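You operate a simulated robot arm through the tools that you are given. There is no shell and no other tool. Be economical: measure what you need, move in short steps, check, and stop when the job is done.

The job below is to be done with a simulated robot arm. You get a single attempt, and the scene is never put back.

TASK
Lock out the rig and vent its air.
Fine: stop button in, key off, main switch off, lock bar across, air valve to vent, in that order. The screen ends dark, the gauge at 0.
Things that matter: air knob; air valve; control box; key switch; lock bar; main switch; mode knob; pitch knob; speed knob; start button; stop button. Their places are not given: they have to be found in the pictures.

Only the result counts: the job must be done as asked and must still hold three seconds after the hand-in. Knocking over, shifting, dropping, spilling or breaking anything else fails it.

THE ROBOT
A 6-joint arm with a two-finger parallel gripper, fixed in place. Base frame: the origin is at the foot of the arm, x ahead of it, y to its left, z up. Units: cm, rad, N and s.
With the tool pointing down near the work surface it reaches from about 26 to 68 cm from the base axis. Its first joint turns from -1.152 to 1.152 rad. Payload 2.9 kg.
The TCP is the grasp point between the finger pads, 3 cm short of the fingertips. In the tool frame z runs along the fingers and y along their closing line. Largest opening 11 cm; finger width 2, thickness 1; the body of the gripper, 4.8 by 11.2 cm, starts 5.5 cm behind the TCP.
Orientation is that of the tool frame in the base frame, as a unit quaternion [x, y, z, w]. With the fingers straight down and closing along the base's y, the tool's x points along the base's -x, its y along +y and its z along -z.

THE INTERFACE
- The arm moves only by the tool nudge_tool. Its argument "increments" is a list of rows, each a list of 7 numbers: the opening in per cent of the stroke, from 0 (shut) to 100 (fully open), then the shift along the tool's x, y, z in cm, then the turn, a rotation vector about the tool's x, y, z in rad. In form: [[gripper, x, y, z, wx, wy, wz], ...]. A call has 1 to 12 rows; each row shifts and turns the commanded pose from where the row before left it, along the tool's axes as they then stand. Each row takes 0.2 s and may step no farther than 5 cm and 0.15 rad from the row before; otherwise, or with a gripper value out of range, the whole call is refused. Where a pose cannot be reached the arm comes as near as it can. A force on the tool above 80 N (or 10 N above the force at the start of the call, whichever is more), or a blocked arm, ends the call early, and 0.2 s more pass. Each finger travels about 10.8 cm/s and halts on what it meets, pressing with about 30 N; the grip force reading is that of the motor and also rises with nothing between the fingers. The clock runs only during rows and for 0.2 s after the last one: add rows that do not move to give the fingers time. The reply holds the time, the measured pose of the TCP, the force on the tool along the base axes, the opening and the grip force, in the units named above and with some noise, with the torque about the TCP (base axes, N m) and any sound that the robot's microphone picked up.
- Cameras (640 x 400 px; columns grow to the right, rows downward): "scene" is fixed at [8.19, 43.16, 140.79]; the picture's right is [-0.75, -0.66, 0.00], its down [-0.21, 0.24, -0.95] and it looks along [0.63, -0.71, -0.32] (base axes); focal length 343 px, centre (320, 200). "wrist" rides on the gripper at [7.2, 1.7, -10.3] in the tool frame; the picture's right is [-0.23, 0.97, 0.00], its down [-0.76, -0.18, -0.62] and it looks along [-0.61, -0.14, 0.78] (tool axes); focal length 222 px, centre (320, 200).
- camera(camera): a new picture of that camera. The clock stands still meanwhile.
- point_at(camera, pixels): for up to 12 pixels [column, row] of the newest picture of that camera ("zoom" is the newest enlarged one), the place [x, y, z] in the base frame of the surface seen there, good to about 0.2 cm. The clock stands still meanwhile.
- zoom(camera, box): a new picture of the part [left, top, right, bottom] of that camera's present view, enlarged. The clock stands still meanwhile.
- close_job(): hands the job in; it is judged then, once.

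Go step by step. Measure first, check grasps and placings, and put right what went wrong. The budget is 80 turns and 34 pictures, counting those below and the enlarged ones. Unless the task says otherwise, let go and move clear before handing in, and close with one line.

The tools are called after "Emit:" as name(argument=value, ...) on one line, values as JSON. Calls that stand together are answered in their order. nudge_tool: Moves the arm, as the interface text tells. Its arguments: {"type":"object","properties":{"increments":{"type":"array"}},"required":["increments"]} The other tools are called the same way: camera (camera) takes a picture; point_at (camera, pixels) gives the place of the surface under pixels of a picture; zoom (camera, box) takes an enlarged picture of a part of a camera's view; close_job () hands the job in.

At the start:

```text
clock: 0.0
eef_pos: [45.31, 8.78, 118.24]
tool_rot: [0.001, 1.0, 0.0, 0.001]
force: [-0.5, 0.2, 0.1]
wrist_torque: [-0.01, -0.01, 0.02]
width: 11.01
grip_force: 0.1
```

scene: 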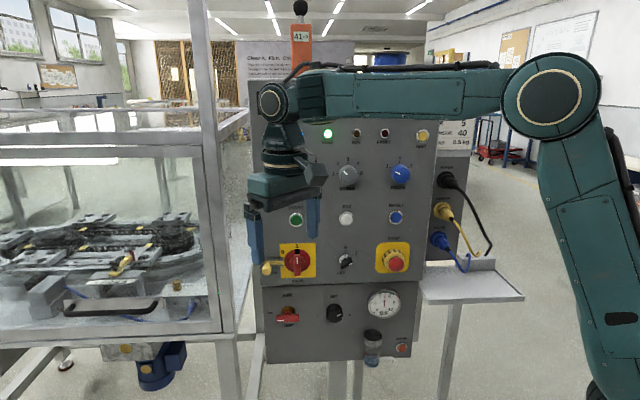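
wrist: 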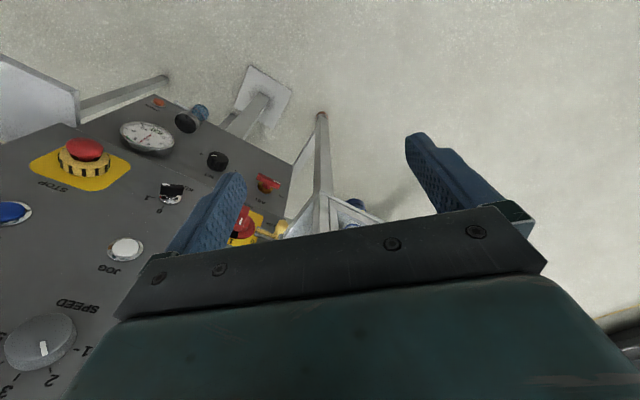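

The scene picture shows the control box with the stop button (395,263), key switch (346,262), main switch (296,262) and air valve (289,318). I'll enlarge it to see details and measure.

Emit:
zoom(camera="scene", box=[240, 200, 440, 370])

Emit:
point_at(camera="scene", pixels=[[395, 264], [346, 262], [296, 262], [268, 268], [289, 318], [335, 313], [320, 280], [420, 200], [270, 350], [410, 350], [370, 230], [384, 304]])

```text
2.35 times, centred on (340, 285) of scene
```

zoom: 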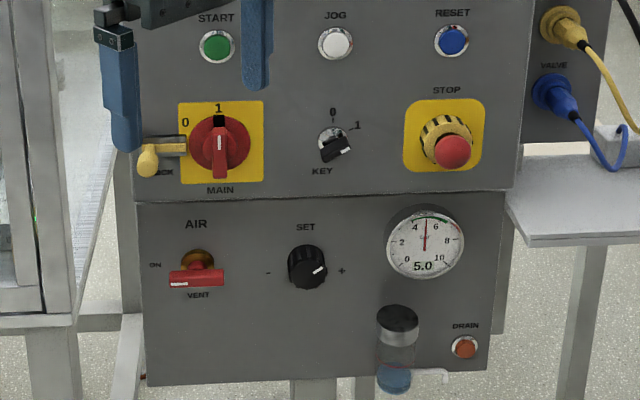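

```text
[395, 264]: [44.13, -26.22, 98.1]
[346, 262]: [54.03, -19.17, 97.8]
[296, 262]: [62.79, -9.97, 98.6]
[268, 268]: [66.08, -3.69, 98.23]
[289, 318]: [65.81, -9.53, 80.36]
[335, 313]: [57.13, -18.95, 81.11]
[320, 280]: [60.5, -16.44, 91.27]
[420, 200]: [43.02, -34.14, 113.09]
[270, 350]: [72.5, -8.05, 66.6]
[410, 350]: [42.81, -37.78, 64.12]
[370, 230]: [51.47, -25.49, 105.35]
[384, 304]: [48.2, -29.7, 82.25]
```

The upper panel is the vertical plane x−y≈77, facing (−0.707, 0.707, 0), and the lower box is about 2.5 cm deeper. I'll turn the tool to face the panel, yaw first, then pitch, while shutting the fingers.

Emit:
nudge_tool(increments=[[0, 0, 0, 0, 0, 0, 0.131], [0, 0, 0, 0, 0, 0, 0.131], [0, 0, 0, 0, 0, 0, 0.131], [0, 0, 0, 0, 0, 0, 0.131], [0, 0, 0, 0, 0, 0, 0.131], [0, 0, 0, 0, 0, 0, 0.131], [0, 0, 0, 0, 0, -0.143, 0], [0, 0, 0, 0, 0, -0.143, 0], [0, 0, 0, 0, 0, -0.143, 0], [0, 0, 0, 0, 0, -0.143, 0]])

```text
clock: 2.2
eef_pos: [45.29, 8.7, 118.32]
tool_rot: [0.367, 0.886, -0.108, 0.261]
force: [0.2, -0.6, -0.2]
wrist_torque: [-0.02, 0.0, -0.01]
width: 0.0
grip_force: 29.6
```

The turning works as planned and the tool z is tilting toward (+x, −y). I'll finish the pitch.

Emit:
nudge_tool(increments=[[0, 0, 0, 0, 0, -0.143, 0], [0, 0, 0, 0, 0, -0.143, 0], [0, 0, 0, 0, 0, -0.143, 0], [0, 0, 0, 0, 0, -0.143, 0], [0, 0, 0, 0, 0, -0.143, 0], [0, 0, 0, 0, 0, -0.143, 0], [0, 0, 0, 0, 0, -0.141, 0], [0, 0, 0, 0, 0, 0, 0]])

Emit:
camera(camera="scene")

Emit:
camera(camera="wrist")

```text
clock: 4.0
eef_pos: [48.53, 5.54, 118.72]
tool_rot: [0.266, 0.665, -0.259, 0.648]
force: [-0.5, -0.2, -0.3]
wrist_torque: [0.01, 0.0, -0.01]
width: 0.01
grip_force: 29.3
out of reach, approached as far as the arm can: row 7
```

```text
30 pictures are left
```

scene: 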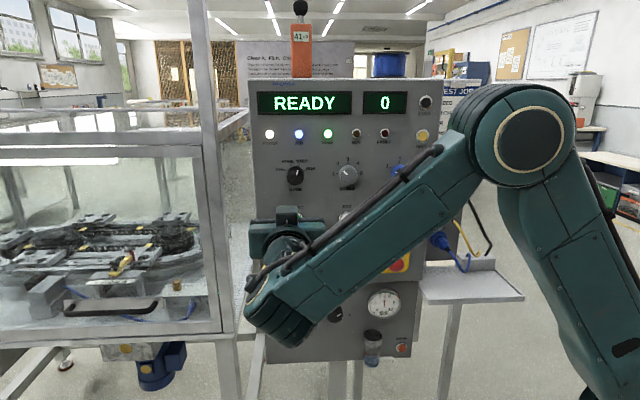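

```text
29 pictures are left
```

wrist: 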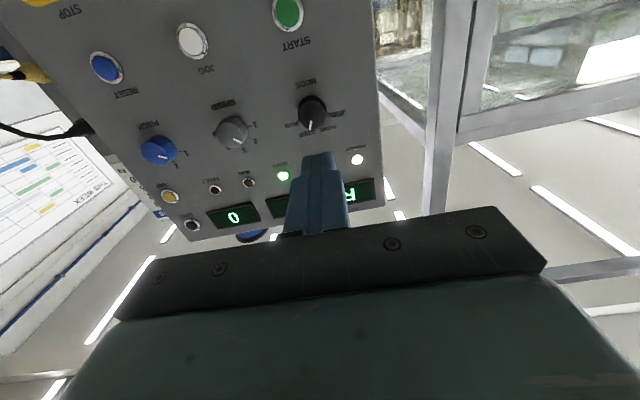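

The tool now faces the panel with tool x down, tool y to the picture's left, and tool z into the panel. The last pitch row hit a reach limit, so I'll move forward a little, then down and right toward the stop button in small steps.

Emit:
nudge_tool(increments=[[0, 1, 0, 3, 0, 0, 0], [0, 3, -1, 2, 0, 0, 0], [0, 3, -3, 0, 0, 0, 0], [0, 3, -3, 0, 0, 0, 0], [0, 3, -3, 0, 0, 0, 0], [0, 3, -3, 0, 0, 0, 0], [0, 3, -3, 0, 0, 0, 0], [0, 0, 0, 0, 0, 0, 0]])

Emit:
camera(camera="wrist")

```text
clock: 5.8
eef_pos: [47.78, -11.0, 105.87]
tool_rot: [0.275, 0.662, -0.268, 0.644]
force: [-0.3, 0.0, 0.7]
wrist_torque: [0.04, 0.01, -0.01]
width: 0.0
grip_force: 30.4
out of reach, approached as far as the arm can: row 4, 5, 6, 7
```

```text
28 pictures are left
```

wrist: 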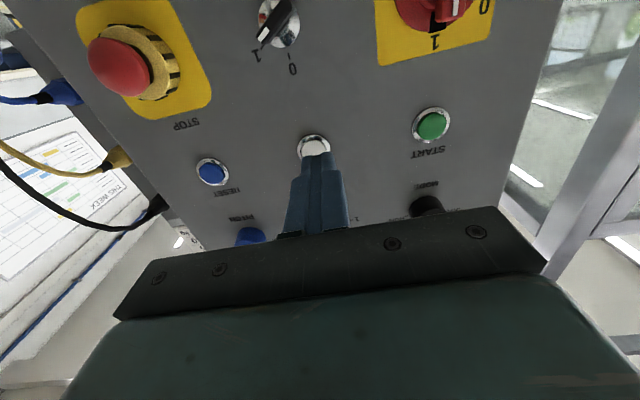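

The tip is near the JOG button, and the last rows were limited because the arm folds too close to its base with a level tool. I'll pitch the tool downward about 0.6 rad, which should bring the stop button within reach.

Emit:
nudge_tool(increments=[[0, 0, 0, 0, 0, 0.15, 0], [0, 0, 0, 0, 0, 0.15, 0], [0, 0, 0, 0, 0, 0.15, 0], [0, 0, 0, 0, 0, 0.15, 0], [0, 0, 0, 0, 0, 0, 0]])

```text
clock: 7.0
eef_pos: [47.78, -11.04, 105.87]
tool_rot: [0.338, 0.818, -0.179, 0.43]
force: [0.3, 0.0, 0.0]
wrist_torque: [0.04, 0.02, 0.02]
width: 0.0
grip_force: 30.1
```

No limit was hit and the command stays where the arm really is. I'll now move 13.3 cm to the right and 6 cm down to sit in front of the stop button.

Emit:
nudge_tool(increments=[[0, 1.0, -2.66, 0.69, 0, 0, 0], [0, 1.0, -2.66, 0.69, 0, 0, 0], [0, 1.0, -2.66, 0.69, 0, 0, 0], [0, 1.0, -2.66, 0.69, 0, 0, 0], [0, 1.0, -2.66, 0.69, 0, 0, 0], [0, 0, 0, 0, 0, 0, 0]])

Emit:
camera(camera="wrist")

Emit:
camera(camera="scene")

```text
clock: 8.4
eef_pos: [38.58, -20.55, 99.78]
tool_rot: [0.339, 0.817, -0.179, 0.43]
force: [0.1, -0.3, 0.3]
wrist_torque: [-0.04, 0.01, -0.05]
width: 0.01
grip_force: 29.8
```

```text
27 pictures are left
```

wrist: 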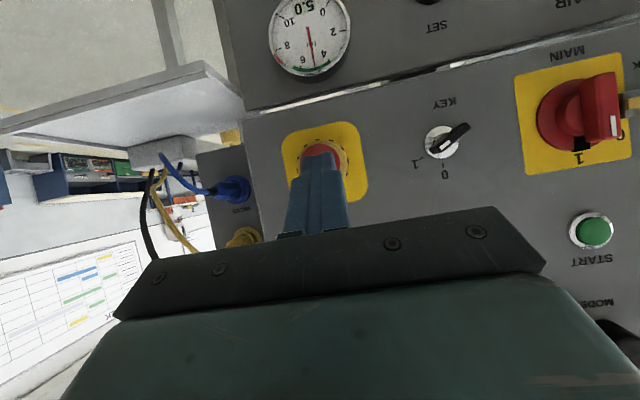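

```text
26 pictures are left
```

scene: 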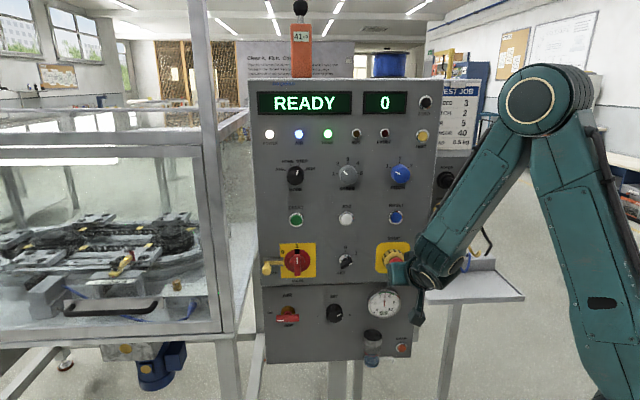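

Nice view: the fingertips point at the stop button (320,155). I'll measure it, the key (446,140) and the main switch handle from the wrist camera.

Emit:
point_at(camera="wrist", pixels=[[320, 152], [308, 153], [290, 140], [360, 195], [430, 142], [468, 125], [445, 148], [573, 105], [600, 120], [614, 130], [540, 170], [400, 120]])

Emit:
zoom(camera="wrist", box=[270, 90, 510, 240])

```text
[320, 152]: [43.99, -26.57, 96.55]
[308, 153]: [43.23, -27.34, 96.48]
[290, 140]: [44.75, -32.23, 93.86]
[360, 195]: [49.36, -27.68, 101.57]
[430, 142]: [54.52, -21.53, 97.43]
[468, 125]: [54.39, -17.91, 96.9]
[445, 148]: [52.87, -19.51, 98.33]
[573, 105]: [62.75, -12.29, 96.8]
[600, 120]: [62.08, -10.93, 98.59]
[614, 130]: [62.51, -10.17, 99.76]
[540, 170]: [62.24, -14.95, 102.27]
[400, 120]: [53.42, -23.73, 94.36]
```

```text
2.67 times, centred on (390, 165) of wrist
```

zoom: 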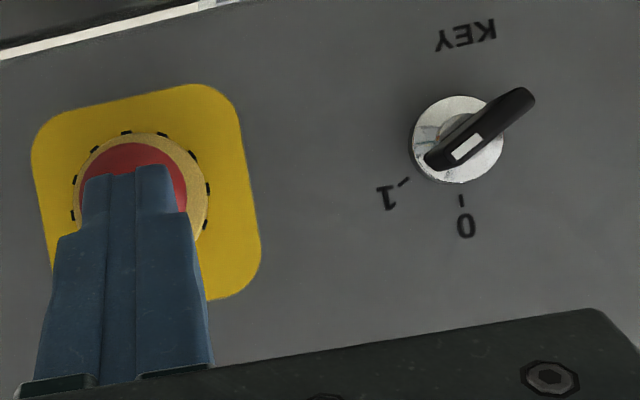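

The button centre is about u −12.4, z 97.7, which is well lined up. I'll advance along the panel normal in small steps and press.

Emit:
nudge_tool(increments=[[0, -0.32, -0.3, 0.99, 0, 0, 0], [0, -0.566, 0, 0.825, 0, 0, 0], [0, -0.566, 0, 0.825, 0, 0, 0], [0, -0.566, 0, 0.825, 0, 0, 0], [0, -0.566, 0, 0.825, 0, 0, 0], [0, -0.226, 0, 0.33, 0, 0, 0], [0, -0.226, 0, 0.33, 0, 0, 0], [0, -0.226, 0, 0.33, 0, 0, 0]])

```text
clock: 10.2
eef_pos: [42.55, -24.93, 99.55]
tool_rot: [0.338, 0.818, -0.179, 0.429]
force: [-18.4, 16.8, 9.7]
wrist_torque: [-0.09, -0.01, -0.03]
width: 0.01
grip_force: 29.9
heard: click
```

A click came with about 25 N against the panel. I'll back off 6 cm and look.

Emit:
nudge_tool(increments=[[0, 0.566, 0, -0.825, 0, 0, 0], [0, 1.13, 0, -1.65, 0, 0, 0], [0, 1.13, 0, -1.65, 0, 0, 0], [0, 0.566, 0, -0.825, 0, 0, 0], [0, 0, 0, 0, 0, 0, 0]])

Emit:
zoom(camera="scene", box=[240, 80, 460, 300])

Emit:
point_at(camera="scene", pixels=[[395, 263]])

```text
clock: 11.4
eef_pos: [38.48, -20.82, 99.38]
tool_rot: [0.338, 0.817, -0.178, 0.431]
force: [0.5, -0.2, 0.2]
wrist_torque: [-0.02, 0.0, 0.0]
width: 0.0
grip_force: 29.9
```

```text
1.82 times, centred on (350, 190) of scene
```

zoom: 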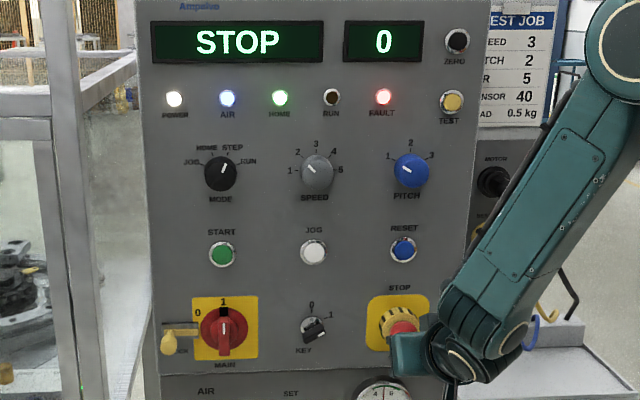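

```text
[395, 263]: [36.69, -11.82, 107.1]
```

The display says STOP, so the button is latched. Next is the key at u≈−24.6, z≈97.7: its blade lies about 55° clockwise of vertical and stands about 3.3 cm proud. I'll move in front of it, level the tool and roll by +0.96 rad with the fingers part open.

Emit:
nudge_tool(increments=[[10, 0, 3, 0, 0, 0, 0], [20, 0, 3, 0, 0, 0, 0], [30, 0, 3, 0, 0, 0, 0], [36, 0, 3.1, 0, 0, 0, 0], [36, -0.29, 0, 1.92, 0, 0, 0], [36, -0.29, 0, 1.92, 0, 0, 0], [36, 0, 0, 0, 0, -0.15, 0], [36, 0, 0, 0, 0, -0.15, 0], [36, 0, 0, 0, 0, -0.15, 0], [36, 0, 0, 0, 0, -0.15, 0], [36, 0, 0, 0, 0, 0, 0]])

```text
clock: 13.8
eef_pos: [50.3, -14.9, 98.33]
tool_rot: [0.278, 0.672, -0.263, 0.634]
force: [0.0, -1.0, 0.1]
wrist_torque: [0.0, -0.03, 0.04]
width: 3.97
grip_force: 0.1
out of reach, approached as far as the arm can: row 10
```

The tool is almost level, at u −25.0, z 98.3. I'll correct the offset, roll, and look.

Emit:
nudge_tool(increments=[[36, 0.5, -0.4, 0, 0, 0, 0], [36, 0, 0, 0, 0, 0, 0.137], [36, 0, 0, 0, 0, 0, 0.137], [36, 0, 0, 0, 0, 0, 0.137], [36, 0, 0, 0, 0, 0, 0.137], [36, 0, 0, 0, 0, 0, 0.137], [36, 0, 0, 0, 0, 0, 0.137], [36, 0, 0, 0, 0, 0, 0.138], [36, 0, 0, 0, 0, 0, 0]])

Emit:
camera(camera="wrist")

Emit:
zoom(camera="scene", box=[290, 210, 400, 310])

```text
clock: 15.8
eef_pos: [50.23, -15.16, 98.01]
tool_rot: [0.559, 0.468, 0.061, 0.682]
force: [0.7, 0.0, 0.3]
wrist_torque: [0.0, 0.02, 0.01]
width: 3.95
grip_force: 0.0
```

```text
23 pictures are left
```

wrist: 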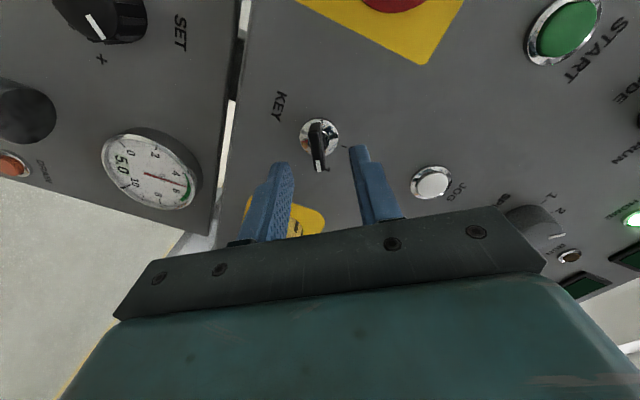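

```text
4.00 times, centred on (345, 260) of scene
```

zoom: 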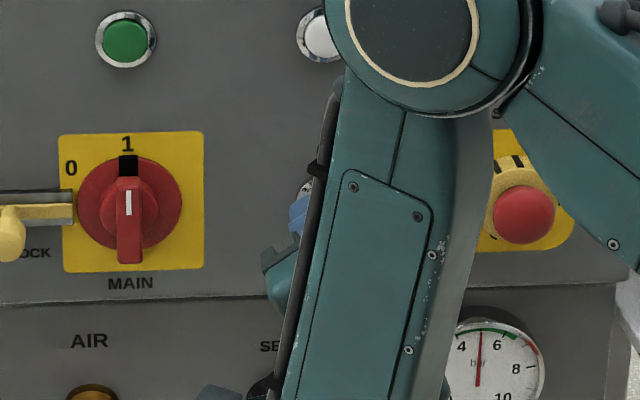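

The blade (318,148) sits between the fingers and looks aligned. I'll measure it for exact centring.

Emit:
zoom(camera="wrist", box=[240, 90, 420, 250])

Emit:
point_at(camera="wrist", pixels=[[314, 128], [317, 145], [319, 160], [330, 135], [306, 135], [319, 168], [280, 170], [357, 152]])

```text
2.50 times, centred on (330, 170) of wrist
```

zoom: 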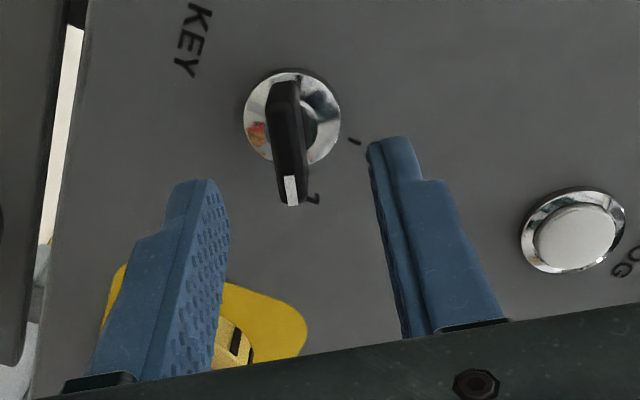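

```text
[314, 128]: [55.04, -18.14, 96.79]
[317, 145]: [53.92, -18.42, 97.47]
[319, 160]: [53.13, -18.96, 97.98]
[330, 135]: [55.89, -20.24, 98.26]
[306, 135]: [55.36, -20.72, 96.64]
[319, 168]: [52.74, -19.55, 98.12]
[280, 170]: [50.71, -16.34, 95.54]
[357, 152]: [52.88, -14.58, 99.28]
```

Key centre is u −24.85, z 97.5, with the blade about 63° off vertical. I'll roll slightly more, drop 0.35 cm, advance 3.9 cm and close gently.

Emit:
nudge_tool(increments=[[36, 0.2, -0.29, 0, 0, 0, 0.1], [36, 0, 0, 1.3, 0, 0, 0], [36, 0, 0, 1.3, 0, 0, 0], [36, 0, 0, 1.3, 0, 0, 0], [36, 0, 0, 0, 0, 0, 0]])

Emit:
zoom(camera="wrist", box=[240, 90, 420, 250])

```text
clock: 17.0
eef_pos: [53.1, -17.92, 97.47]
tool_rot: [0.579, 0.439, 0.093, 0.681]
force: [-0.3, -0.5, 0.4]
wrist_torque: [0.01, -0.05, -0.02]
width: 3.95
grip_force: 0.0
out of reach, approached as far as the arm can: row 1
```

```text
2.50 times, centred on (330, 170) of wrist
```

zoom: 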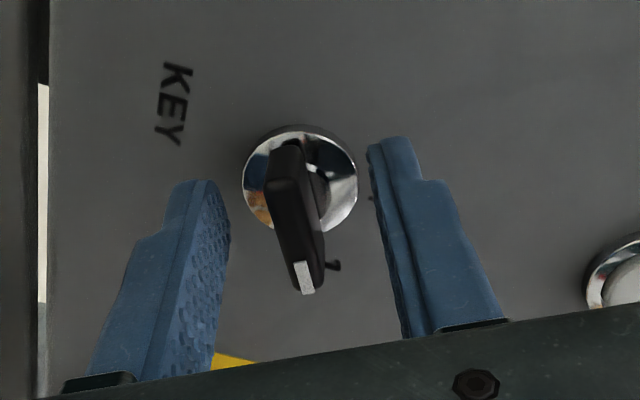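

Good straddle, TCP d −50.2, u −24.9, z 97.5. Closing on the key.

Emit:
nudge_tool(increments=[[20, 0, 0, 0, 0, 0, 0], [10, 0, 0, 0, 0, 0, 0], [0, 0, 0, 0, 0, 0, 0], [0, 0, 0, 0, 0, 0, 0]])

```text
clock: 18.0
eef_pos: [53.33, -17.87, 97.64]
tool_rot: [0.577, 0.438, 0.095, 0.682]
force: [13.9, 0.9, 19.4]
wrist_torque: [-1.08, -0.37, 1.02]
width: 1.67
grip_force: 45.5
```

Gripped at 1.67 cm but with about 24 N sideways along tool +y. I'll shift 0.25 cm that way to relieve it.

Emit:
nudge_tool(increments=[[0, 0, 0.25, 0, 0, 0, 0], [0, 0, 0, 0, 0, 0, 0]])

Emit:
zoom(camera="wrist", box=[240, 90, 420, 250])

```text
clock: 18.6
eef_pos: [53.31, -17.75, 97.76]
tool_rot: [0.58, 0.438, 0.093, 0.681]
force: [18.4, -3.6, 11.2]
wrist_torque: [-1.24, -0.56, 0.38]
width: 1.68
grip_force: 45.2
```

```text
2.50 times, centred on (330, 170) of wrist
```

zoom: 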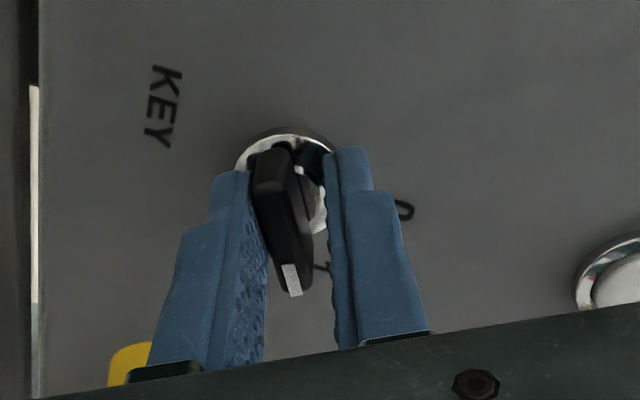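

The left finger is on the blade, but the right fingertip seems to touch the fixed barrel behind it. I'll open a little, back off 0.8 cm, recentre toward −y, and re-grip on the blade only.

Emit:
nudge_tool(increments=[[30, 0, 0, 0, 0, 0, 0], [30, 0, -0.3, 0, 0, 0, 0], [30, 0, 0, -0.8, 0, 0, 0], [15, 0, 0, 0, 0, 0, 0], [0, 0, 0, 0, 0, 0, 0], [0, 0, 0, 0, 0, 0, 0], [0, 0, 0, 0, 0, 0, 0]])

Emit:
zoom(camera="wrist", box=[240, 90, 420, 250])

```text
clock: 20.2
eef_pos: [52.55, -17.38, 97.47]
tool_rot: [0.58, 0.439, 0.093, 0.68]
force: [-2.3, 2.2, -4.2]
wrist_torque: [-0.59, -0.1, 0.12]
width: 0.93
grip_force: 44.9
```

```text
2.50 times, centred on (330, 170) of wrist
```

zoom: 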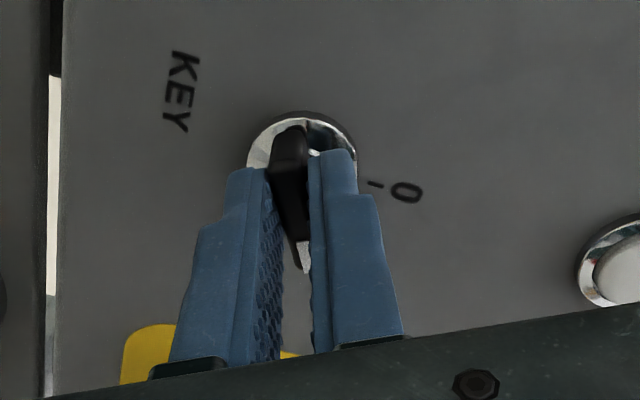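

Clean grip now (0.93 cm, low side forces). Turning the key counter-clockwise by about 1.05 rad.

Emit:
nudge_tool(increments=[[0, 0, 0, 0, 0, 0, -0.15], [0, 0, 0, 0, 0, 0, -0.15], [0, 0, 0, 0, 0, 0, -0.15], [0, 0, 0, 0, 0, 0, -0.15], [0, 0, 0, 0, 0, 0, -0.15], [0, 0, 0, 0, 0, 0, -0.15], [0, 0, 0, 0, 0, 0, -0.15], [0, 0, 0, 0, 0, 0, 0]])

Emit:
camera(camera="scene")

Emit:
zoom(camera="wrist", box=[240, 90, 420, 250])

```text
clock: 22.0
eef_pos: [52.39, -17.55, 97.35]
tool_rot: [0.284, 0.671, -0.264, 0.632]
force: [-19.7, -18.5, -21.9]
wrist_torque: [-0.01, -0.09, -0.12]
width: 0.85
grip_force: 44.8
```

```text
17 pictures are left
```

scene: 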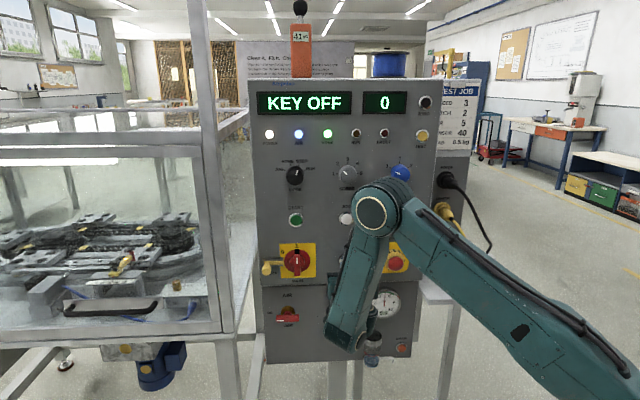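

```text
2.50 times, centred on (330, 170) of wrist
```

zoom: 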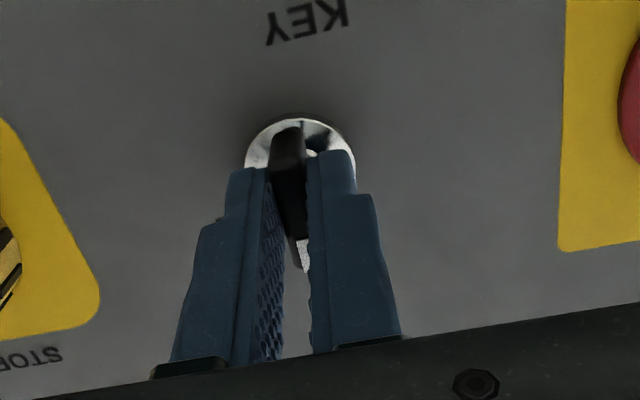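

The display reads KEY OFF. I'll open, back off 4.5 cm, shift left in front of the main switch, and look.

Emit:
nudge_tool(increments=[[15, 0, 0, 0, 0, 0, 0], [35, 0, 0, 0, 0, 0, 0], [35, 0, 0, -1.5, 0, 0, 0], [35, 0, 0, -2, 0, 0, 0], [50, -0.5, 3, -1, 0, 0, 0], [50, -0.5, 3, 0, 0, 0, 0], [50, 0, 3, 0, 0, 0, 0], [50, 0, 3, 0, 0, 0, 0], [50, 0, 0, 0, 0, 0, 0]])

Emit:
camera(camera="wrist")

```text
clock: 24.0
eef_pos: [58.26, -5.73, 98.97]
tool_rot: [0.282, 0.67, -0.26, 0.636]
force: [-0.2, 0.3, -0.2]
wrist_torque: [-0.01, -0.02, -0.01]
width: 5.48
grip_force: 0.1
out of reach, approached as far as the arm can: row 4
```

```text
15 pictures are left
```

wrist: 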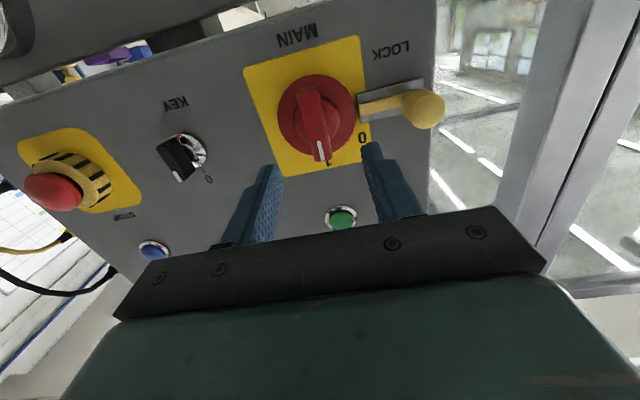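

Key is at 0. The main switch (317,118) and lock bar with yellow knob (425,108) are in view; I'll enlarge and measure.

Emit:
zoom(camera="wrist", box=[230, 30, 450, 190])

Emit:
point_at(camera="wrist", pixels=[[308, 92], [314, 115], [320, 148], [321, 158], [290, 110], [342, 115], [425, 108], [395, 105], [362, 105], [375, 98], [420, 88], [288, 165]])

```text
2.50 times, centred on (340, 110) of wrist
```

zoom: 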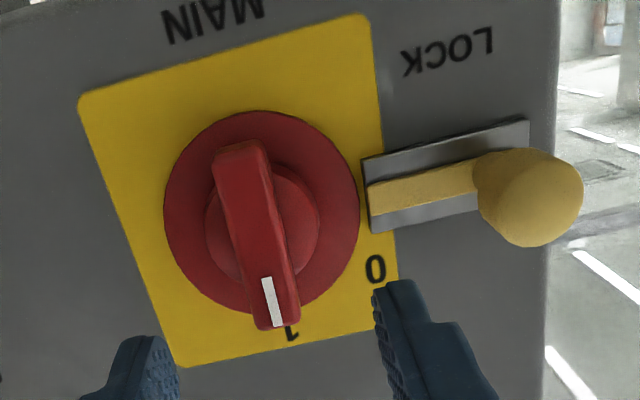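

```text
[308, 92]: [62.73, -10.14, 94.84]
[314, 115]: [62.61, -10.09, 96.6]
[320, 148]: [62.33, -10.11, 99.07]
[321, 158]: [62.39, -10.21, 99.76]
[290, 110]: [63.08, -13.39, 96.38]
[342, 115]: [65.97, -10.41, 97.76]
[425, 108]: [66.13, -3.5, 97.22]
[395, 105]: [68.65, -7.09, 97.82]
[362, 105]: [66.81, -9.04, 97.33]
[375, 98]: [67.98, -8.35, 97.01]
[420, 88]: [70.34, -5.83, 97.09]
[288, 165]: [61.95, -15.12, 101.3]
```

The handle is vertical, centred at u≈−37.1, z≈97.4, with its top at d −51.4. I'll level the tool, lower it 1.3 cm, advance 4.6 cm and close on the handle.

Emit:
nudge_tool(increments=[[50, 1.3, 0, 0, 0, 0, 0], [45, 0, 0, 1.6, 0, 0, 0], [40, 0, 0, 1.5, 0, -0.055, 0], [40, 0, 0, 1.5, 0, 0, 0], [25, 0, 0, 0, 0, 0, 0], [10, 0, 0, 0, 0, 0, 0], [0, 0, 0, 0, 0, 0, 0], [0, 0, 0, 0, 0, 0, 0]])

Emit:
zoom(camera="wrist", box=[230, 70, 450, 230])

```text
clock: 25.8
eef_pos: [61.32, -9.02, 97.5]
tool_rot: [0.274, 0.652, -0.268, 0.654]
force: [-0.3, -2.6, -1.0]
wrist_torque: [-0.67, 0.01, 0.34]
width: 1.59
grip_force: 45.3
```

```text
2.50 times, centred on (340, 150) of wrist
```

zoom: 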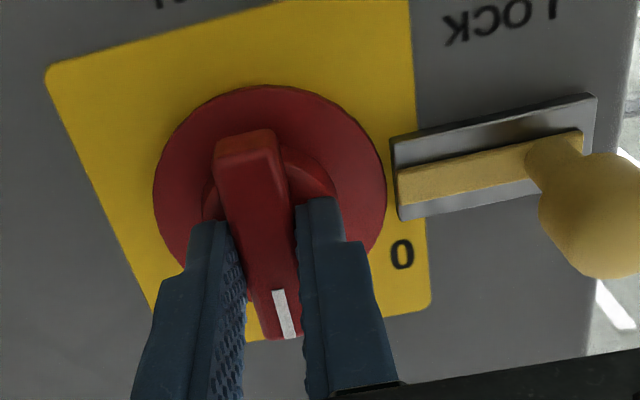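

Solid grip on the handle (1.59 cm). Turning it counter-clockwise, first 0.9 rad.

Emit:
nudge_tool(increments=[[0, 0, 0, 0, 0, 0, -0.15], [0, 0, 0, 0, 0, 0, -0.15], [0, 0, 0, 0, 0, 0, -0.15], [0, 0, 0, 0, 0, 0, -0.15], [0, 0, 0, 0, 0, 0, -0.15], [0, 0, 0, 0, 0, 0, -0.15], [0, 0, 0, 0, 0, 0, 0]])

Emit:
zoom(camera="wrist", box=[230, 70, 450, 230])

```text
clock: 27.4
eef_pos: [61.25, -9.0, 97.55]
tool_rot: [-0.037, 0.707, -0.526, 0.472]
force: [1.0, -4.0, 1.3]
wrist_torque: [-0.05, -0.04, -0.03]
width: 1.56
grip_force: 44.7
```

```text
2.50 times, centred on (340, 150) of wrist
```

zoom: 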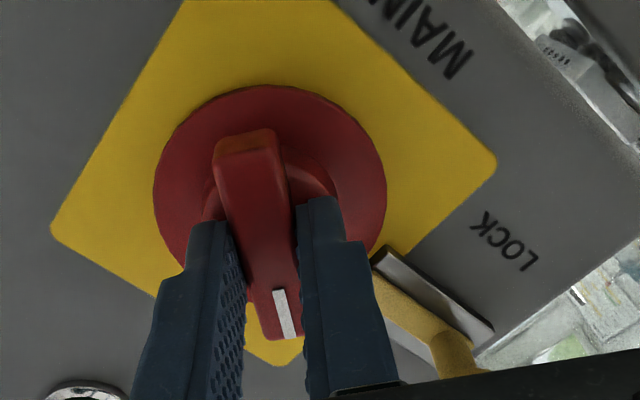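

Handle has followed 0.9 rad with almost no torque. I'll continue until it stops or resists.

Emit:
nudge_tool(increments=[[0, 0, 0, 0, 0, 0, -0.1], [0, 0, 0, 0, 0, 0, -0.1], [0, 0, 0, 0, 0, 0, -0.05], [0, 0, 0, 0, 0, 0, 0]])

Emit:
camera(camera="scene")

```text
clock: 28.4
eef_pos: [61.42, -9.07, 97.49]
tool_rot: [-0.125, 0.697, -0.581, 0.402]
force: [-0.3, -6.7, 0.4]
wrist_torque: [-0.08, -0.08, 0.03]
width: 1.59
grip_force: 44.6
```

```text
11 pictures are left
```

scene: 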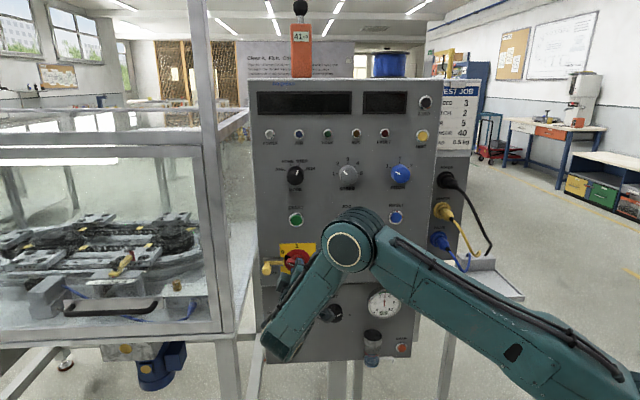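

The screen is dark. I'll turn on a bit further in small steps to find the end stop.

Emit:
nudge_tool(increments=[[0, 0, 0, 0, 0, 0, -0.08], [0, 0, 0, 0, 0, 0, -0.08], [0, 0, 0, 0, 0, 0, 0]])

```text
clock: 29.2
eef_pos: [61.53, -9.03, 97.55]
tool_rot: [-0.179, 0.684, -0.611, 0.355]
force: [-2.1, -6.3, 1.6]
wrist_torque: [0.02, -0.01, -0.17]
width: 1.58
grip_force: 45.1
```

Emit:
nudge_tool(increments=[[0, 0, 0, 0, 0, 0, -0.09], [0, 0, 0, 0, 0, 0, -0.09], [0, 0, 0, 0, 0, 0, -0.08], [0, 0, 0, 0, 0, 0, 0]])

Emit:
zoom(camera="wrist", box=[230, 70, 450, 230])

```text
clock: 30.2
eef_pos: [61.32, -9.08, 97.49]
tool_rot: [-0.266, 0.656, -0.652, 0.273]
force: [-4.2, -7.1, 1.0]
wrist_torque: [-0.1, -0.09, -0.37]
width: 1.6
grip_force: 45.2
```

```text
2.50 times, centred on (340, 150) of wrist
```

zoom: 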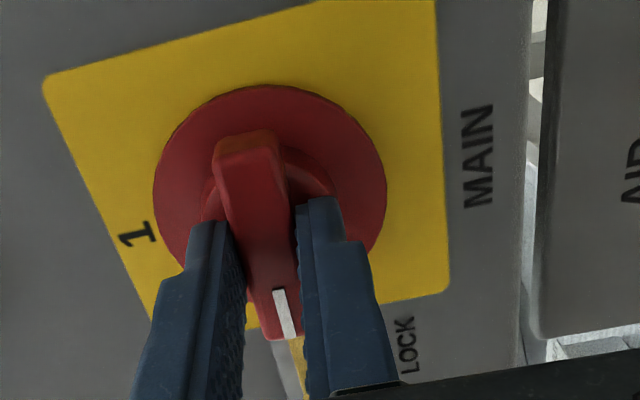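

The handle is now level, pointing left to 0, and the display is dark. I'll release, back off, and move left in front of the lock knob with the same roll, so the fingers close above and below it.

Emit:
nudge_tool(increments=[[20, 0, 0, 0, 0, 0, 0], [40, 0, 0, 0, 0, 0, 0], [45, 0, 0, -1.5, 0, 0, 0], [45, 0, 0, -2, 0, 0, 0], [45, 0, 0, -2, 0, 0, 0], [45, -2.4, 0, 0, 0, 0, 0], [45, -2.4, 0, 0, 0, 0, 0], [45, -2.4, 0, 0, 0, 0, 0], [45, 0, 0, 0, 0, 0, 0]])

Emit:
camera(camera="wrist")

```text
clock: 32.2
eef_pos: [62.59, 0.07, 97.61]
tool_rot: [-0.267, 0.655, -0.652, 0.273]
force: [-0.1, -0.8, 0.5]
wrist_torque: [0.02, -0.01, 0.01]
width: 4.97
grip_force: 0.0
```

```text
9 pictures are left
```

wrist: 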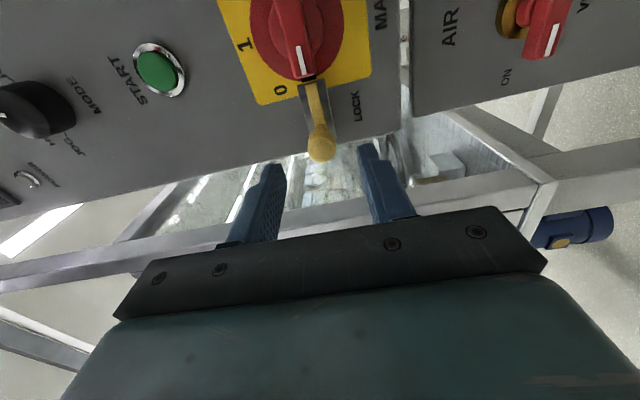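

The knob (320,145) is between the fingers. I'll measure the knob, bar, slot ends, the handle tip, and the air valve while it is in view.

Emit:
point_at(camera="wrist", pixels=[[320, 148], [318, 132], [315, 105], [313, 87], [330, 85], [310, 75], [326, 140], [540, 40], [552, 20], [530, 55], [515, 15], [460, 60]])

Emit:
zoom(camera="wrist", box=[250, 40, 390, 180])

```text
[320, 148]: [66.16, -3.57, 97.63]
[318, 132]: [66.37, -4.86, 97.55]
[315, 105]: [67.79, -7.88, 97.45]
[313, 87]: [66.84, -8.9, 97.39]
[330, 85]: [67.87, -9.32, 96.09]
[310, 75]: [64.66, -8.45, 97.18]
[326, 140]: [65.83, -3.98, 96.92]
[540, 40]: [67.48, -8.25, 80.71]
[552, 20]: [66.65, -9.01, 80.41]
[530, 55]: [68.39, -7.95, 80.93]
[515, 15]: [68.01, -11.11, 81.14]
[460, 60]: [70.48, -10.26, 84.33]
```

```text
2.86 times, centred on (320, 110) of wrist
```

zoom: 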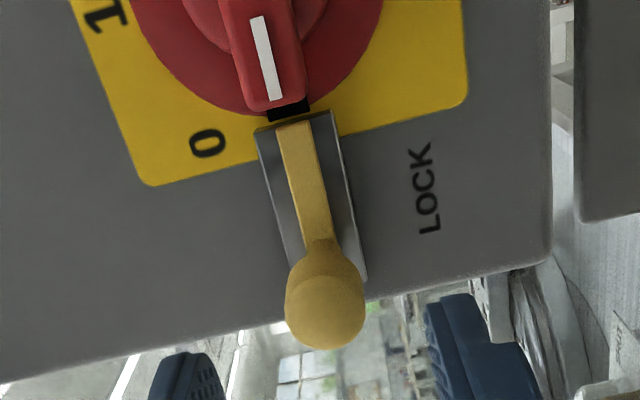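

The disc's black notch now faces the bar. I'll advance 3.9 cm over the knob and grip it.

Emit:
nudge_tool(increments=[[45, 0.2, 0.25, 0, 0, 0, 0], [45, 0, 0, 1.3, 0, 0, 0], [45, 0, 0, 1.3, 0, 0, 0], [45, 0, 0, 1.3, 0, 0, 0], [30, 0, 0, 0, 0, 0, 0], [15, 0, 0, 0, 0, 0, 0], [10, 0, 0, 0, 0, 0, 0], [5, 0, 0, 0, 0, 0, 0]])

```text
clock: 34.0
eef_pos: [65.17, -2.89, 97.56]
tool_rot: [-0.266, 0.655, -0.651, 0.275]
force: [1.2, -0.9, 12.9]
wrist_torque: [-0.11, -0.11, 0.0]
width: 2.03
grip_force: 45.0
```

Knob gripped (2.03 cm). I'll ease 0.15 cm up to relieve the 13 N and slide it right in small steps.

Emit:
nudge_tool(increments=[[5, 0, -0.15, 0, 0, 0, 0], [5, 0.5, 0, 0, 0, 0, 0], [5, 0.5, 0, 0, 0, 0, 0], [5, 0.5, 0, 0, 0, 0, 0], [5, 0.5, 0, 0, 0, 0, 0], [5, 0, 0, 0, 0, 0, 0]])

```text
clock: 35.4
eef_pos: [63.88, -4.27, 97.48]
tool_rot: [-0.267, 0.655, -0.65, 0.278]
force: [36.3, -0.4, 3.9]
wrist_torque: [-0.03, -0.07, 0.55]
width: 2.05
grip_force: 45.1
```

It moved 1.9 cm, with 25 N resistance now. I'll push a little more and check.

Emit:
nudge_tool(increments=[[5, 0.3, 0, 0, 0, 0, 0], [5, 0.3, 0, 0, 0, 0, 0], [5, 0, 0, 0, 0, 0, 0]])

Emit:
zoom(camera="wrist", box=[230, 40, 410, 220])

```text
clock: 36.2
eef_pos: [63.56, -4.33, 97.39]
tool_rot: [-0.271, 0.653, -0.65, 0.279]
force: [28.0, 23.8, 1.2]
wrist_torque: [-0.03, 0.01, 0.56]
width: 2.02
grip_force: 45.9
```

```text
2.22 times, centred on (320, 130) of wrist
```

zoom: 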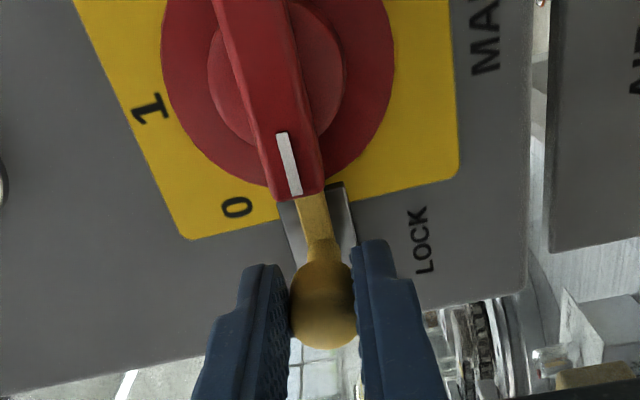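

The bar has moved 2.15 cm into the notch under the handle. One more firm push will confirm the end stop.

Emit:
nudge_tool(increments=[[5, 0.3, 0, 0, 0, 0, 0], [5, 0.3, 0, 0, 0, 0, 0], [5, 0, 0, 0, 0, 0, 0]])

```text
clock: 37.0
eef_pos: [62.81, -5.42, 97.45]
tool_rot: [-0.265, 0.656, -0.653, 0.27]
force: [-0.2, -0.4, -0.3]
wrist_torque: [0.02, 0.01, -0.01]
width: 0.55
grip_force: 0.1
```

The fingers slipped off the knob, so the bar is at or near its stop. I'll back straight off and look.

Emit:
nudge_tool(increments=[[5, 0, 0, -1.5, 0, 0, 0], [5, 0, 0, -2, 0, 0, 0], [5, 0, 0, -1, 0, 0, 0], [5, 0, 0, 0, 0, 0, 0]])

Emit:
zoom(camera="wrist", box=[230, 30, 410, 210])

Emit:
point_at(camera="wrist", pixels=[[310, 105], [315, 120], [320, 135], [318, 110]])

```text
clock: 38.0
eef_pos: [59.77, -2.01, 97.49]
tool_rot: [-0.267, 0.656, -0.651, 0.273]
force: [0.3, 0.0, -1.0]
wrist_torque: [-0.04, 0.0, 0.0]
width: 0.55
grip_force: 0.0
```

```text
2.22 times, centred on (320, 120) of wrist
```

zoom: 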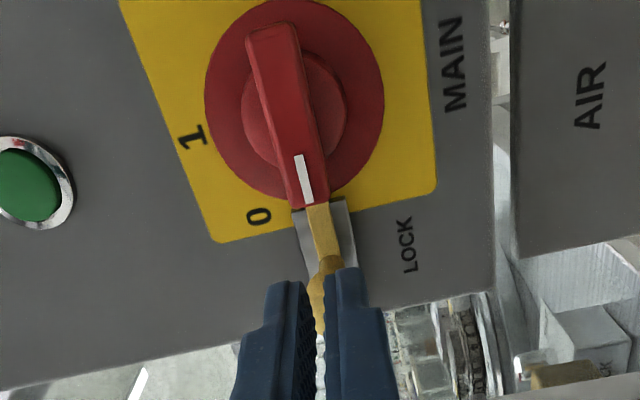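

```text
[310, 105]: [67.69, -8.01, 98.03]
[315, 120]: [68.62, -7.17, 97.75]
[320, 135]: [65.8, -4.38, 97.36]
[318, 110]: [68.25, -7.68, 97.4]
```

I can't see the knob well behind the fingers. I'll move left past it, still retracted, to measure it and to be ready to push from the left.

Emit:
nudge_tool(increments=[[0, -2, 0, 0, 0, 0, 0], [0, -2, 0, 0, 0, 0, 0], [0, -2, 0, 0, 0, 0, 0], [0, -1, 0, 0, 0, 0, 0], [0, 0, 0, 0, 0, 0, 0]])

Emit:
zoom(camera="wrist", box=[230, 0, 410, 180])

Emit:
point_at(camera="wrist", pixels=[[305, 75], [308, 90], [310, 100], [312, 108], [314, 116], [316, 124]])

```text
clock: 39.2
eef_pos: [64.63, 2.97, 97.5]
tool_rot: [-0.266, 0.655, -0.651, 0.274]
force: [-0.2, 0.5, -0.2]
wrist_torque: [0.01, -0.01, -0.01]
width: 0.02
grip_force: 29.8
```

```text
2.22 times, centred on (320, 90) of wrist
```

zoom: 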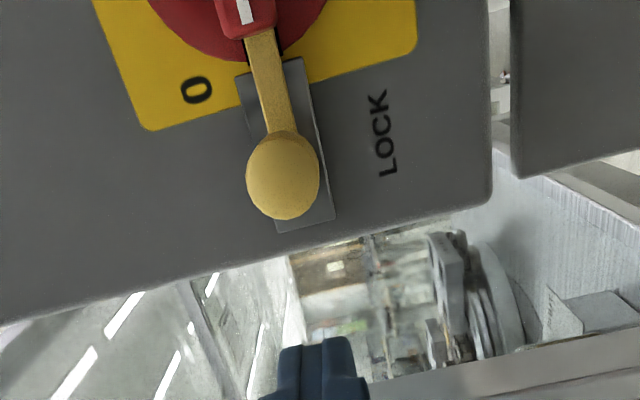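

```text
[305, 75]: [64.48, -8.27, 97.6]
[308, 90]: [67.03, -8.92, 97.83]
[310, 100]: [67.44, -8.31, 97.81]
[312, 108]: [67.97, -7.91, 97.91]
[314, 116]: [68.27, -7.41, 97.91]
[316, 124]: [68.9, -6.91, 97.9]
```

The bar now runs under the handle tip into the notch. I'll measure the knob in the zoom picture.

Emit:
point_at(camera="zoom", pixels=[[283, 178], [283, 210], [300, 215], [282, 145], [275, 110], [262, 60], [246, 80], [308, 222], [237, 20]])

```text
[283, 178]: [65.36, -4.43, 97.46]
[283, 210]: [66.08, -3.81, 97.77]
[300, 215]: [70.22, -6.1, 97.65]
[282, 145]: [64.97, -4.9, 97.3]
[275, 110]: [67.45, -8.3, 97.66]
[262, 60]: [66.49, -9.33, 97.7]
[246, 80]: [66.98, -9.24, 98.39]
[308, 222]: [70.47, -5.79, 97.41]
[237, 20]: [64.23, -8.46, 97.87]
```

The knob centre is at u≈−43.1, so it has moved only about 1.2 cm; it may not be fully across. I'll push it from the left with closed fingers.

Emit:
nudge_tool(increments=[[0, 0, 0, 1.5, 0, 0, 0], [0, 0, 0, 1.5, 0, 0, 0], [0, 0, 0, 1.4, 0, 0, 0], [0, 1, 0, 0, 0, 0, 0], [0, 1, 0, 0, 0, 0, 0], [0, 0.6, 0, 0, 0, 0, 0], [0, 0.4, 0, 0, 0, 0, 0], [0, 0.4, 0, 0, 0, 0, 0], [0, 0.4, 0, 0, 0, 0, 0], [0, 0, 0, 0, 0, 0, 0]])

```text
clock: 41.4
eef_pos: [65.51, -2.33, 97.55]
tool_rot: [-0.27, 0.653, -0.649, 0.281]
force: [38.0, 23.0, 0.1]
wrist_torque: [0.17, 0.19, 0.77]
width: 0.0
grip_force: 29.8
```

About 43 N at u −44.7. I'll push 0.6 cm further to see whether it gives.

Emit:
nudge_tool(increments=[[0, 0.3, 0, 0, 0, 0, 0], [0, 0.3, 0, 0, 0, 0, 0], [0, 0, 0, 0, 0, 0, 0]])

```text
clock: 42.2
eef_pos: [65.28, -2.39, 97.51]
tool_rot: [-0.272, 0.652, -0.646, 0.287]
force: [61.4, 27.9, -1.1]
wrist_torque: [0.1, 0.08, 1.19]
width: 0.0
grip_force: 30.2
```

Hard stop at 63 N, with no further motion. I'll ease off, retract and take a closer look.

Emit:
nudge_tool(increments=[[0, -1, 0, 0, 0, 0, 0], [0, -0.8, 0, 0, 0, 0, 0], [0, 0, 0, -1.5, 0, 0, 0], [0, 0, 0, -1.5, 0, 0, 0], [0, 0, 0, -1.5, 0, 0, 0], [0, 0, 0, 0, 0, 0, 0]])

Emit:
zoom(camera="wrist", box=[250, 0, 390, 120])

```text
clock: 43.6
eef_pos: [62.76, 1.29, 97.53]
tool_rot: [-0.266, 0.655, -0.652, 0.272]
force: [-1.4, -0.3, 0.5]
wrist_torque: [-0.04, 0.0, 0.02]
width: 0.0
grip_force: 30.4
```

```text
3.33 times, centred on (320, 60) of wrist
```

zoom: 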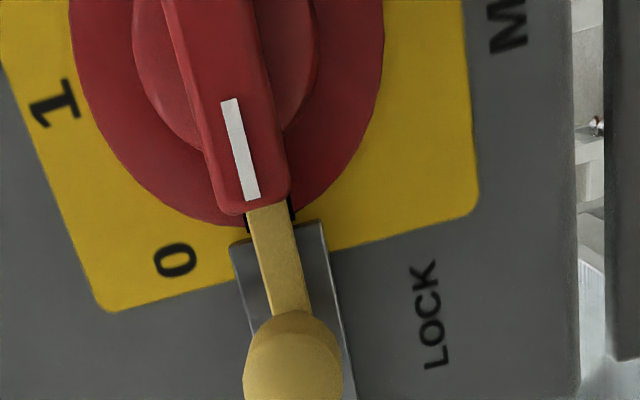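

Emit:
point_at(camera="zoom", pixels=[[292, 370], [290, 330], [292, 300], [270, 215], [262, 208], [225, 160], [292, 215], [248, 225], [215, 225], [310, 225]])

```text
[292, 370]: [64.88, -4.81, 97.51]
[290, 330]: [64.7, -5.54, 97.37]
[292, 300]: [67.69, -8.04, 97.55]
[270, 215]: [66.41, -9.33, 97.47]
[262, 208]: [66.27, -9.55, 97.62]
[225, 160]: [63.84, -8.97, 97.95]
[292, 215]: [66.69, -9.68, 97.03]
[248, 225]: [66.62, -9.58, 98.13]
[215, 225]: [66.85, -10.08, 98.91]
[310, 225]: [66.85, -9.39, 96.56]
```

The bar sits in the notch under the handle against a hard stop (knob centre now u≈−42.5, 1.8–2 cm from where it began). Before going down to the air valve I'll check the guard frame's position against the latest scene picture.

Emit:
point_at(camera="scene", pixels=[[205, 200], [228, 345], [245, 345], [258, 345], [200, 335], [288, 311], [298, 318], [278, 318], [289, 318], [288, 296]])

```text
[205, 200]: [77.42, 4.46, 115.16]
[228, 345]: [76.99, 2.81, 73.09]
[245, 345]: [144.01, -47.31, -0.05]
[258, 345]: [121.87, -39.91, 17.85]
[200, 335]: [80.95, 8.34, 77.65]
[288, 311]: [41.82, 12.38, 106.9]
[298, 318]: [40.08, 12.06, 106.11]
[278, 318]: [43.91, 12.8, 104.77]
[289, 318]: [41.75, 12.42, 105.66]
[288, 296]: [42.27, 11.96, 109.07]
```

The frame post is at u≈−56, well clear. I'll move right to u −40, go down to the air valve level, and then start rolling toward +90°.

Emit:
nudge_tool(increments=[[0, 1.8, 0, 0, 0, 0, 0], [0, 1.8, 0, 0, 0, 0, 0], [0, 1.7, 0, 0, 0, 0, 0], [0, 0, 3.3, 0, 0, 0, 0], [0, 0, 3.3, 0, 0, 0, 0], [0, 0, 3.3, 0.5, 0, 0, 0], [0, 0, 3.3, 1, 0, 0, 0], [10, 0, 3.3, 1, 0, 0, 0], [20, 0, 0, 0, 0, 0, 0.15], [30, 0, 0, 0, 0, 0, 0.15], [40, 0, 0, 0, 0, 0, 0.15], [40, 0, 0, 0, 0, 0, 0]])

```text
clock: 46.2
eef_pos: [60.96, -4.3, 80.9]
tool_rot: [-0.114, 0.698, -0.574, 0.413]
force: [-0.1, 0.3, 0.0]
wrist_torque: [-0.02, -0.03, -0.04]
width: 4.42
grip_force: 0.1
```

Reached u −40.1, d −46.2, z 80.9 with no limits. Continuing the roll.

Emit:
nudge_tool(increments=[[40, 0, 0, 0, 0, 0, 0.15], [40, 0, 0, 0, 0, 0, 0.15], [40, 0, 0, 0, 0, 0, 0.15], [40, 0, 0, 0, 0, 0, 0.15], [40, 0, 0, 0, 0, 0, 0.15], [40, 0, 0, 0, 0, 0, 0.15], [40, 0, 0, 0, 0, 0, 0.15], [40, 0, 0, 0, 0, 0, 0.15], [40, 0, 0, 0, 0, 0, 0.15]])

Emit:
nudge_tool(increments=[[40, 0, 0, 0, 0, 0, 0.15], [40, 0, 0, 0, 0, 0, 0.15], [40, 0, 0, 0, 0, 0, 0.15], [40, 0, 0, 0, 0, 0, 0.15], [40, 0, 0, 0, 0, 0, 0.15], [40, 0, 0, 0, 0, 0, 0.15], [40, 0, 0, 0, 0, 0, 0.15], [40, 0, 0, 0, 0, 0, 0.15], [40, 0, 0, 0, 0, 0, 0.15], [40, 0, 0, 0, 0, 0, 0]])

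Emit:
camera(camera="wrist")

```text
clock: 48.2
eef_pos: [60.9, -4.18, 80.87]
tool_rot: [0.348, 0.616, -0.189, 0.681]
force: [0.0, -0.2, -1.1]
wrist_torque: [0.0, 0.02, -0.03]
width: 4.41
grip_force: 0.1
```

```text
clock: 50.4
eef_pos: [60.95, -4.11, 80.98]
tool_rot: [0.658, 0.263, 0.276, 0.649]
force: [-0.1, 0.0, 0.6]
wrist_torque: [0.01, 0.0, 0.01]
width: 4.41
grip_force: 0.0
```

```text
3 pictures are left
```

wrist: 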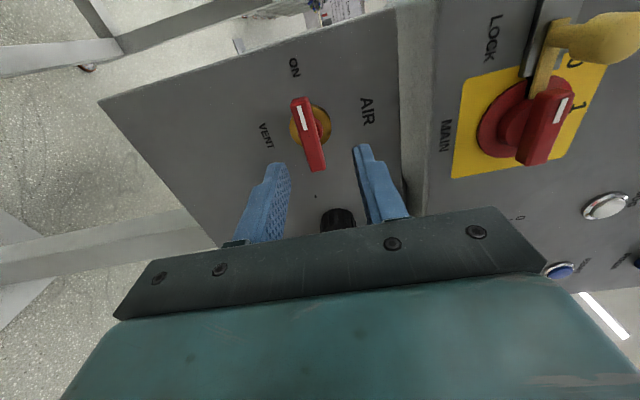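

The valve handle (308,135) lies between the fingers with its white mark at ON; VENT is below. Measuring it, plus the lock bar from this side.

Emit:
point_at(camera="wrist", pixels=[[300, 105], [307, 133], [315, 162], [299, 99], [319, 169], [322, 125], [296, 128], [590, 35], [555, 60], [545, 85]])

```text
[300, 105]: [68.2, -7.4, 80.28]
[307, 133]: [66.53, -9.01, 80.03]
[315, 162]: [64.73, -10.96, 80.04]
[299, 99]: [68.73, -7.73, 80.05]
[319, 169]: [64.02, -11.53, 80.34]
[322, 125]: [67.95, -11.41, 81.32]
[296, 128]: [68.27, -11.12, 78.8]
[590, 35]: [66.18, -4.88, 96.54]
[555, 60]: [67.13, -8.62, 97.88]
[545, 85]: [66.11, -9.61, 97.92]
```

Handle centre is u −40.1, z 80.1, top at d −53.4. I'll lower 0.85 cm, advance 5.6 cm and close.

Emit:
nudge_tool(increments=[[40, 0, -0.87, 0, 0, 0, 0], [40, 0, 0, 2, 0, 0, 0], [40, 0, 0, 2, 0, 0, 0], [40, 0, 0, 1.6, 0, 0, 0], [25, 0, 0, 0, 0, 0, 0], [10, 0, 0, 0, 0, 0, 0], [0, 0, 0, 0, 0, 0, 0], [0, 0, 0, 0, 0, 0, 0]])

```text
clock: 52.2
eef_pos: [64.96, -8.1, 80.02]
tool_rot: [0.657, 0.265, 0.276, 0.65]
force: [4.7, -2.2, -3.4]
wrist_torque: [-0.69, 0.37, 0.27]
width: 1.47
grip_force: 45.0
```

Good grip (1.47 cm, low side force). Turning counter-clockwise toward VENT.

Emit:
nudge_tool(increments=[[0, 0, 0, 0, 0, 0, -0.15], [0, 0, 0, 0, 0, 0, -0.15], [0, 0, 0, 0, 0, 0, -0.15], [0, 0, 0, 0, 0, 0, -0.15], [0, 0, 0, 0, 0, 0, -0.15], [0, 0, 0, 0, 0, 0, -0.15], [0, 0, 0, 0, 0, 0, -0.15], [0, 0, 0, 0, 0, 0, -0.15], [0, 0, 0, 0, 0, 0, -0.15], [0, 0, 0, 0, 0, 0, -0.15], [0, 0, 0, 0, 0, 0, -0.07], [0, 0, 0, 0, 0, 0, 0]])

```text
clock: 54.8
eef_pos: [64.81, -8.2, 79.87]
tool_rot: [0.277, 0.652, -0.265, 0.654]
force: [-5.3, -10.3, -18.7]
wrist_torque: [-0.13, -0.11, 0.01]
width: 1.47
grip_force: 44.9
```

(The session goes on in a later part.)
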